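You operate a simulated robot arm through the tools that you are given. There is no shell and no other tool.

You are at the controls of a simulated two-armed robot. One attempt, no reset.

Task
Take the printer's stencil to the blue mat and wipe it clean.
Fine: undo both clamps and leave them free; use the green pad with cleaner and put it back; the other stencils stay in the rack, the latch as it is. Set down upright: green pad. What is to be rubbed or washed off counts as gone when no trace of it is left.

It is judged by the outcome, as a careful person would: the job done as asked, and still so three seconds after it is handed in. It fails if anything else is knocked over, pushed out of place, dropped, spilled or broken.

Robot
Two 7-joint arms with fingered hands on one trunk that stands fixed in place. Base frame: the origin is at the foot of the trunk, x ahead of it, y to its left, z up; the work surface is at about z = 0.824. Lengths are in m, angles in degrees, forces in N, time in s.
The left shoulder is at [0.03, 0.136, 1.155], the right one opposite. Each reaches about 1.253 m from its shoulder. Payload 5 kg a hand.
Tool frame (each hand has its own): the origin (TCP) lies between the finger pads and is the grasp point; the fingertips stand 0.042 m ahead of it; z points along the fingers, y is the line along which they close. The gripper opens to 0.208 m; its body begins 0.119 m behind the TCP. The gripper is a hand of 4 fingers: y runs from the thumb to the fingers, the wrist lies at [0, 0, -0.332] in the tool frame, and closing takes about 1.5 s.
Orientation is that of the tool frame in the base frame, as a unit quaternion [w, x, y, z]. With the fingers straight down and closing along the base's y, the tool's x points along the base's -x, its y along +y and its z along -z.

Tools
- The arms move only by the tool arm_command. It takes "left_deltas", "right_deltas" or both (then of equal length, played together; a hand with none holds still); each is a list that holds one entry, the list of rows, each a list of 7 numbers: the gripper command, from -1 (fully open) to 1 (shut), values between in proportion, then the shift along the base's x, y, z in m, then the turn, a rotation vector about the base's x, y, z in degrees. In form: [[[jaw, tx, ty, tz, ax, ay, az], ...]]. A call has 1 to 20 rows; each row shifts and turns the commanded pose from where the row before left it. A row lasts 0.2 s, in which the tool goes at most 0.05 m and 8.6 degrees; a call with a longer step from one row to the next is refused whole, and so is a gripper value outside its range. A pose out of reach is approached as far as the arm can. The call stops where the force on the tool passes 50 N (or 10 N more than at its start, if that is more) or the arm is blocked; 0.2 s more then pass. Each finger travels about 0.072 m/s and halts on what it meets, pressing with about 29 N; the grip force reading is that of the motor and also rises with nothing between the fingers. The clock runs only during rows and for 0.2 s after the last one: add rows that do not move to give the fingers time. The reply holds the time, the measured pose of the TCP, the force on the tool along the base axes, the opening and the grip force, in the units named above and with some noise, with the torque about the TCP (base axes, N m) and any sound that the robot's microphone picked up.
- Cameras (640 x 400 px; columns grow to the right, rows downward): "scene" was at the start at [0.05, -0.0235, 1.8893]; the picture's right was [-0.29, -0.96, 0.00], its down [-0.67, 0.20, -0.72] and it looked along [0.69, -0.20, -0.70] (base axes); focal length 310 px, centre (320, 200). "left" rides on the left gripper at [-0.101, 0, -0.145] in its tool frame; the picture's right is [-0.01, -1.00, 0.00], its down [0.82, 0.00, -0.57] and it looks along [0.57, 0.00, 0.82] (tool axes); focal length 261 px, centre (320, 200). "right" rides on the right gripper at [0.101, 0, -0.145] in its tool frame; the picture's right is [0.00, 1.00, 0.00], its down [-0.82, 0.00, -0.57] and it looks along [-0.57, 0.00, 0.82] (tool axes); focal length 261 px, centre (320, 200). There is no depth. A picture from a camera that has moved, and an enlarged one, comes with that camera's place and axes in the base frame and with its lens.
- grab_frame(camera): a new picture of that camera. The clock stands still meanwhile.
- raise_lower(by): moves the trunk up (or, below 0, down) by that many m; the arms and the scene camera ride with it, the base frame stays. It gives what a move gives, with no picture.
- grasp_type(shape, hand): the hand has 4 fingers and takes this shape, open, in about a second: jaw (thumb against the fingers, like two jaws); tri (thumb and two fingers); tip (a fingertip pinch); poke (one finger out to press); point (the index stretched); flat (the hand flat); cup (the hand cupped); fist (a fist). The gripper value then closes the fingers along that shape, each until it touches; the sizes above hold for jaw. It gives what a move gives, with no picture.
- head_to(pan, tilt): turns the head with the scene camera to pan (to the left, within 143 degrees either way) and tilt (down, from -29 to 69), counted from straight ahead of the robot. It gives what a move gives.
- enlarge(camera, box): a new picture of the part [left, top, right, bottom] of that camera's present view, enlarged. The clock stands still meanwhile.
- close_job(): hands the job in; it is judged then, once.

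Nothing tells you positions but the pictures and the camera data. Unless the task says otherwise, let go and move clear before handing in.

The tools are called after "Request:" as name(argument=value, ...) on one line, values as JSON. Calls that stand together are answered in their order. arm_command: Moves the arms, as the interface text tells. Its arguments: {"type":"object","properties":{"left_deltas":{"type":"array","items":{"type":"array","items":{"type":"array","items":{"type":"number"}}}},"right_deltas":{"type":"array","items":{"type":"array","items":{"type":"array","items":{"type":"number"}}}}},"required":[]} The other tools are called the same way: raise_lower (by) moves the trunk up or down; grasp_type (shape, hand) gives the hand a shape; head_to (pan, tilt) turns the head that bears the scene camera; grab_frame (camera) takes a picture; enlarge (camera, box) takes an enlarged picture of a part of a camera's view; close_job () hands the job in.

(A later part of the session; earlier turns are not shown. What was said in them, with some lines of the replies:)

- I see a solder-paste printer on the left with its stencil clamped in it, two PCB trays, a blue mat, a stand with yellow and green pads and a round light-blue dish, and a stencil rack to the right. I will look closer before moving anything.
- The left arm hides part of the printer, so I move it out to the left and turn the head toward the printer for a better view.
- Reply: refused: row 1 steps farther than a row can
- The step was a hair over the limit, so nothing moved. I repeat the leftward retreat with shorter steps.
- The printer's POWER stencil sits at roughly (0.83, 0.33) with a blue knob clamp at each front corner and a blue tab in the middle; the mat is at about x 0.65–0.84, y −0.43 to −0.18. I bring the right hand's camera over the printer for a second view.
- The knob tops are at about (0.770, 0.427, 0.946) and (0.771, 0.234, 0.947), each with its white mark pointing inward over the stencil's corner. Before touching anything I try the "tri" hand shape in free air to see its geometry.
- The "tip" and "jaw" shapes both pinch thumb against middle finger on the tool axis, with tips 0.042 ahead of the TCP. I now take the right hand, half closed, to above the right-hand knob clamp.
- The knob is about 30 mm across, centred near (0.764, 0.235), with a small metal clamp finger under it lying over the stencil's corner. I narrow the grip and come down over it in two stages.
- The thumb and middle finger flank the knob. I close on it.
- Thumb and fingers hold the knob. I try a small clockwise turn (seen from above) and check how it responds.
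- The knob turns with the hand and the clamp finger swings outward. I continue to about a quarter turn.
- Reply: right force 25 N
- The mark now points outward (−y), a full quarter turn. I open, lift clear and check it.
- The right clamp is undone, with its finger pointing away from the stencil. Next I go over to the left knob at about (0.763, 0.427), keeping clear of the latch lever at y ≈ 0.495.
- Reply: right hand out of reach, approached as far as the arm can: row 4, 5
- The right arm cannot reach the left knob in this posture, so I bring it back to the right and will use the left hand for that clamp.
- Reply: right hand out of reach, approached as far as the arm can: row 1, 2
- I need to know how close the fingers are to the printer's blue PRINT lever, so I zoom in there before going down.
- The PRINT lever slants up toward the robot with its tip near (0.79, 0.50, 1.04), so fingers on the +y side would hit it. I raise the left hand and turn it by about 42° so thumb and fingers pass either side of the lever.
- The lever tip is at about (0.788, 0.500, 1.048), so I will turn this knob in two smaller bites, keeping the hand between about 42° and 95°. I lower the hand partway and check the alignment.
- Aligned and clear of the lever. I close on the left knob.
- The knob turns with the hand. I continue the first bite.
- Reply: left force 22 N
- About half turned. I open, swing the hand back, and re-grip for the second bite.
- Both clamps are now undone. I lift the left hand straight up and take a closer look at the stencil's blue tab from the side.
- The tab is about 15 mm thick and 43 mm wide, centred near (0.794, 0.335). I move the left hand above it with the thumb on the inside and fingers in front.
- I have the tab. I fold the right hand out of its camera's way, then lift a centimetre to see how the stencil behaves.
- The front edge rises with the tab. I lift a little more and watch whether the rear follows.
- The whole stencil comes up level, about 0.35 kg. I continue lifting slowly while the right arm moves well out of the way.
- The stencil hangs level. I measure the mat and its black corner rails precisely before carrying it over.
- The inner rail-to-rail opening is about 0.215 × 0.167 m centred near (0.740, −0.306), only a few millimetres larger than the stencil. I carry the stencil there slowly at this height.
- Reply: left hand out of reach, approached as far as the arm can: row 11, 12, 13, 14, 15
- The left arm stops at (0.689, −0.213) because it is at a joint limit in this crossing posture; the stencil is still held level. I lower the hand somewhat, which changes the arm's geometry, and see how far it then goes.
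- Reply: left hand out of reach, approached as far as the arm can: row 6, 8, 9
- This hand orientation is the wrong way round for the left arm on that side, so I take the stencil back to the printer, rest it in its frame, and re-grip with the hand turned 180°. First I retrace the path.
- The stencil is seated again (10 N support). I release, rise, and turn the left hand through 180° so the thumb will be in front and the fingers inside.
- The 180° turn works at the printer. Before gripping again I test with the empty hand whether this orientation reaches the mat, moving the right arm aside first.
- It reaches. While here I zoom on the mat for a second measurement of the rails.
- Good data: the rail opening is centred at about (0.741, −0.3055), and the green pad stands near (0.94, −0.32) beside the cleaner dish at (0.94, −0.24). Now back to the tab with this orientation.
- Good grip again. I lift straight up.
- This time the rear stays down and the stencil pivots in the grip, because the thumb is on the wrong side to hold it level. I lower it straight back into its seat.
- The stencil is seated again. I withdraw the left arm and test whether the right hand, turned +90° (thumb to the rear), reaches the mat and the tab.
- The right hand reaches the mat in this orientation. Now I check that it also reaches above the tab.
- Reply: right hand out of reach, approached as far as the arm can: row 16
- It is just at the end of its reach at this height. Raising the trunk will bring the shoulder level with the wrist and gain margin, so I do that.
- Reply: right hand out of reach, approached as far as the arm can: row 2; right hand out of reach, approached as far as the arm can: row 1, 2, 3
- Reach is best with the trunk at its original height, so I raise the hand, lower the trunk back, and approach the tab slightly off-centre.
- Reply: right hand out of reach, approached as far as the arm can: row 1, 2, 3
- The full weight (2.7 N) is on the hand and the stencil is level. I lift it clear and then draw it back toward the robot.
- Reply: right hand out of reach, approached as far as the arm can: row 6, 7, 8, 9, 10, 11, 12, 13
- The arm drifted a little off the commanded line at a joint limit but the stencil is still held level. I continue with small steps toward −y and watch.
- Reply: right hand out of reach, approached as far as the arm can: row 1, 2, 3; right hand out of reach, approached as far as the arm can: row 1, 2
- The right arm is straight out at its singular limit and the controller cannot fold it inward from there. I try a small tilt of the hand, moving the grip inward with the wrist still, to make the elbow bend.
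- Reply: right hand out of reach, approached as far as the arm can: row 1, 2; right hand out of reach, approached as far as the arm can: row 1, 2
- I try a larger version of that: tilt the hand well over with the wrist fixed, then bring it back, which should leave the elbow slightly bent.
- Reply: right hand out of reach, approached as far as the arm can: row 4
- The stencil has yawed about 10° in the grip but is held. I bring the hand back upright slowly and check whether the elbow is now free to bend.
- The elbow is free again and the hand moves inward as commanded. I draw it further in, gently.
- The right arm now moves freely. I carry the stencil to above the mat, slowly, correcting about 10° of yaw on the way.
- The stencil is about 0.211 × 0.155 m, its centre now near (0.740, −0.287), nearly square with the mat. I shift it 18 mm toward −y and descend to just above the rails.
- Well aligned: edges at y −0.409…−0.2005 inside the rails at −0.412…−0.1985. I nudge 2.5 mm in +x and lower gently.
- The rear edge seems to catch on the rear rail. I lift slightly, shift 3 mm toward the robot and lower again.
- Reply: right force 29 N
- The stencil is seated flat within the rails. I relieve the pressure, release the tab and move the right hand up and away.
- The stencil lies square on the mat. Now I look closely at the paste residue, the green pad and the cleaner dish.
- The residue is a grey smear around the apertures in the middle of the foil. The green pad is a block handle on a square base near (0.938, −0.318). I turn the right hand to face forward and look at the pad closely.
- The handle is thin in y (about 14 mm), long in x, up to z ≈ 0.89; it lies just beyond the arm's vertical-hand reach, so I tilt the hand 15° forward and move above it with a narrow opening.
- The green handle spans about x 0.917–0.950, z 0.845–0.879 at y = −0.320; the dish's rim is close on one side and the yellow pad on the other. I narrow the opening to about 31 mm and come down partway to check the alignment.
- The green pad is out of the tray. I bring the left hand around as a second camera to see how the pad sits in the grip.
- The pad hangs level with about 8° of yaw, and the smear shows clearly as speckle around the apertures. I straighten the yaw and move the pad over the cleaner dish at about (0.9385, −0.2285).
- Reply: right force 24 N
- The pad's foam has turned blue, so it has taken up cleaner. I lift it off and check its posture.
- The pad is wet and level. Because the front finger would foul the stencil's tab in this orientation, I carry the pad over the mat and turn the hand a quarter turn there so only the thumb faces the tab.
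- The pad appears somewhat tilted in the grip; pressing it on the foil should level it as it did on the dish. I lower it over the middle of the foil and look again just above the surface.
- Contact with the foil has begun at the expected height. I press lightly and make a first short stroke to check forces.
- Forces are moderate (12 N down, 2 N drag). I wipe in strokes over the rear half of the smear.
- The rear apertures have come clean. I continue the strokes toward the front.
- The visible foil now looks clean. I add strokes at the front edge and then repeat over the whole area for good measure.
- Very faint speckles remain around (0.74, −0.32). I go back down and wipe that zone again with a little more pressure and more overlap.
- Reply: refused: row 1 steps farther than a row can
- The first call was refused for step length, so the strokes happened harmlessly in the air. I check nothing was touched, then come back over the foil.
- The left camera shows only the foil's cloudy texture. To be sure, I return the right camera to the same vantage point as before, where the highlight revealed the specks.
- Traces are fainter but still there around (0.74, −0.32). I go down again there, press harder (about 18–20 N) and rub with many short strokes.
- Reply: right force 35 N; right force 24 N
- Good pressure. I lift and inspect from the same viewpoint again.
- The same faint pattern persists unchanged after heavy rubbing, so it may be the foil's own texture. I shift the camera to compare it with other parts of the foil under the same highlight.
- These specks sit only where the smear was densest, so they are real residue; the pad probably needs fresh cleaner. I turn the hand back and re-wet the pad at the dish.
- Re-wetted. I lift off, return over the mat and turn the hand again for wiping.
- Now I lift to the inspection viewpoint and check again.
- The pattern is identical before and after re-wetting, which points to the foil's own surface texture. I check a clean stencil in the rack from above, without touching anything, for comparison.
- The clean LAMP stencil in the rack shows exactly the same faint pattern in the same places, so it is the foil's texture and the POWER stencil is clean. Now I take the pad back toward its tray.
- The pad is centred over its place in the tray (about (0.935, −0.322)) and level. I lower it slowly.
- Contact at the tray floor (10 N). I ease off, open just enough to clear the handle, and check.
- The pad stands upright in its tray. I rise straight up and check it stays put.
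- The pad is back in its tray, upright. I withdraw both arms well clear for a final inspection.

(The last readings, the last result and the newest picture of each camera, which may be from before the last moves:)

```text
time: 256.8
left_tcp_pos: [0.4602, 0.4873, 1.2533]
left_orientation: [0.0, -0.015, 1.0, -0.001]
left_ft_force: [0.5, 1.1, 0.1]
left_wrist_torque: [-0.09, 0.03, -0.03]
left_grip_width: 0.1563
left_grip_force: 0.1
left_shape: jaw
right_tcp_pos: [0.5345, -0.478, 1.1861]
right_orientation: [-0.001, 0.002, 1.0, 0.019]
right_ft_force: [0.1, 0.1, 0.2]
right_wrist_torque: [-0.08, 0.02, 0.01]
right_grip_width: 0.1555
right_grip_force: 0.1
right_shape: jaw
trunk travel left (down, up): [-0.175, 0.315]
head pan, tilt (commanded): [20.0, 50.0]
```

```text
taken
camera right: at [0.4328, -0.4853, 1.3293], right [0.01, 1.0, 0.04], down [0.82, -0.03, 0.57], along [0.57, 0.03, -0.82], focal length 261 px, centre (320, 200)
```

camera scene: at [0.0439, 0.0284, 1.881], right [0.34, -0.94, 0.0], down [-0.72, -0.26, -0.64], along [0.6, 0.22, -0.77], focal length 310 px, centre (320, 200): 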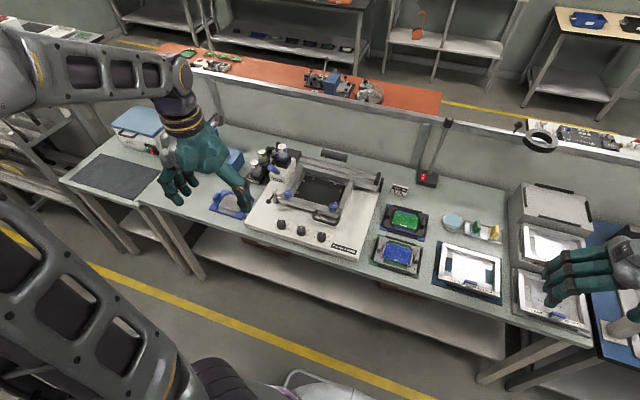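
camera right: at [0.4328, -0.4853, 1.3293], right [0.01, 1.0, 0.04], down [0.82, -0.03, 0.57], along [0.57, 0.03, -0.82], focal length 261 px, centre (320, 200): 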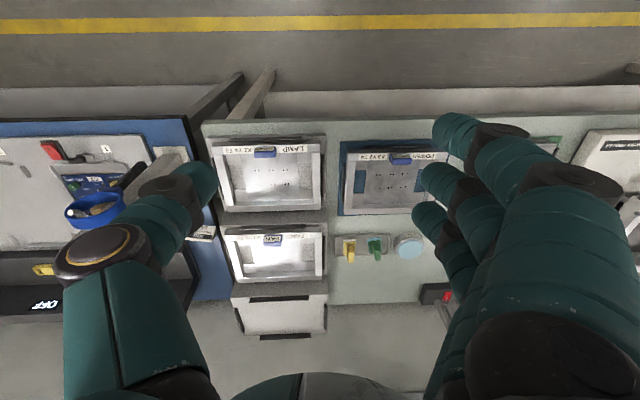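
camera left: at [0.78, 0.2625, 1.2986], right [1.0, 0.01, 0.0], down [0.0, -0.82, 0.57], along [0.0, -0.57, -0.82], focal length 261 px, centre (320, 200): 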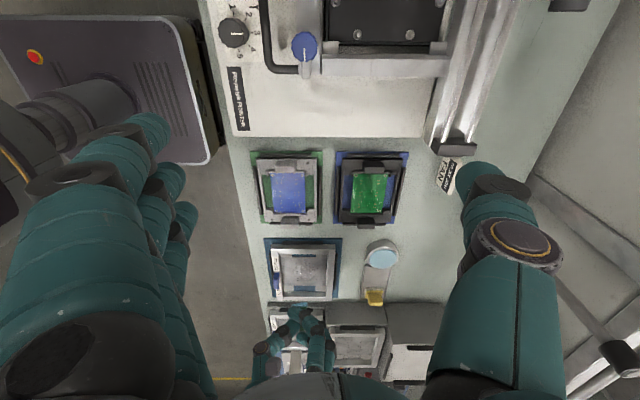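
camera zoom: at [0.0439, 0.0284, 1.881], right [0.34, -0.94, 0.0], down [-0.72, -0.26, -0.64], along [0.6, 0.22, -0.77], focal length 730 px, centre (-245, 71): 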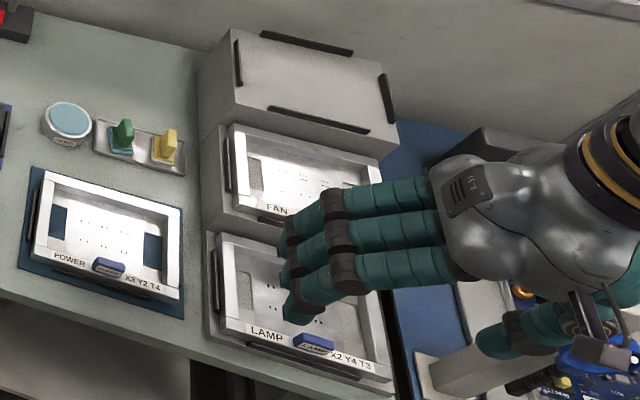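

Request:
enlarge(camera="scene", box=[450, 245, 505, 290])

Request:
enlarge(camera="right", box=[330, 130, 430, 230])

Request:
enlarge(camera="scene", box=[275, 165, 345, 220])

```text
8.89 times, centred on (478, 268) of scene
camera zoom: at [0.0439, 0.0284, 1.881], right [0.34, -0.94, 0.0], down [-0.72, -0.26, -0.64], along [0.6, 0.22, -0.77], focal length 2758 px, centre (-1080, -400)
```

zoom: 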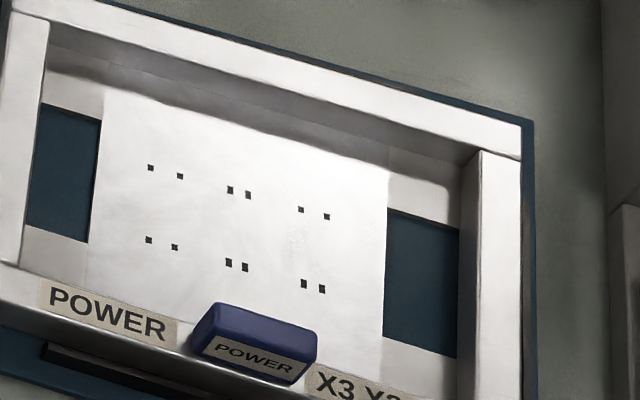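

```text
4.00 times, centred on (380, 180) of right
camera zoom: at [0.4328, -0.4853, 1.3293], right [0.01, 1.0, 0.04], down [0.82, -0.03, 0.57], along [0.57, 0.03, -0.82], focal length 1043 px, centre (80, 280)
```

zoom: 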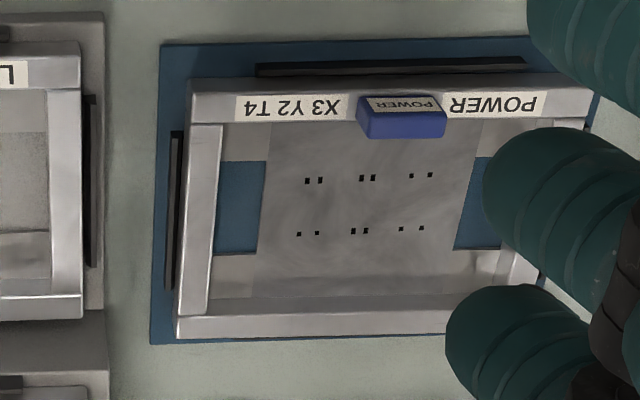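

```text
7.27 times, centred on (310, 192) of scene
camera zoom: at [0.0439, 0.0284, 1.881], right [0.34, -0.94, 0.0], down [-0.72, -0.26, -0.64], along [0.6, 0.22, -0.77], focal length 2257 px, centre (393, 254)
```

zoom: 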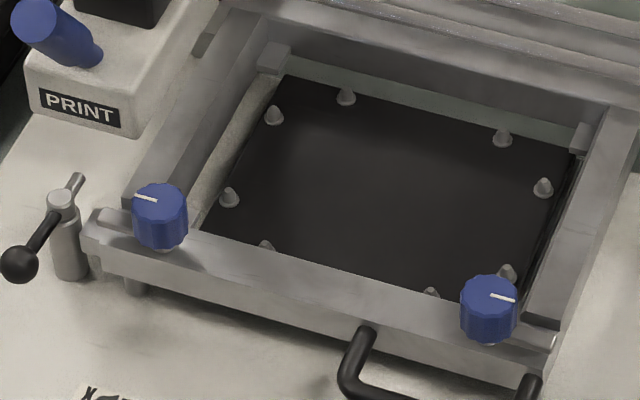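

Everything is as it should be. The POWER stencil lies clean within the mat's rails and both clamps are open with their fingers turned outward. The latch, dials and rack stencils look unchanged, and the green pad stands upright in its tray. Both hands are clear, so I hand in the job.

Request:
close_job()

```text
The job is handed in.
```

The POWER stencil is clean and lies flat on the blue mat, inside its rails, and I have handed the job in.

- **Clamps:** both are turned a quarter turn outward and left free.
- **Cleaning:** I used the green pad, wetting it with cleaner twice. A very faint speckle still shows in a strong highlight. The clean LAMP stencil in the rack has the same marks in the same places, so I took it as the metal's own texture rather than residue.
- **Green pad:** it is back in its tray, standing upright. It sits turned by about 6° from how I found it.
- **Everything else:** the latch, the dials and the two stencils in the rack look unchanged, and nothing was knocked over or dropped.
- **Carrying the stencil:** the first two tries at lifting it out did not work, so I set it back in the printer twice before carrying it over with the right hand.
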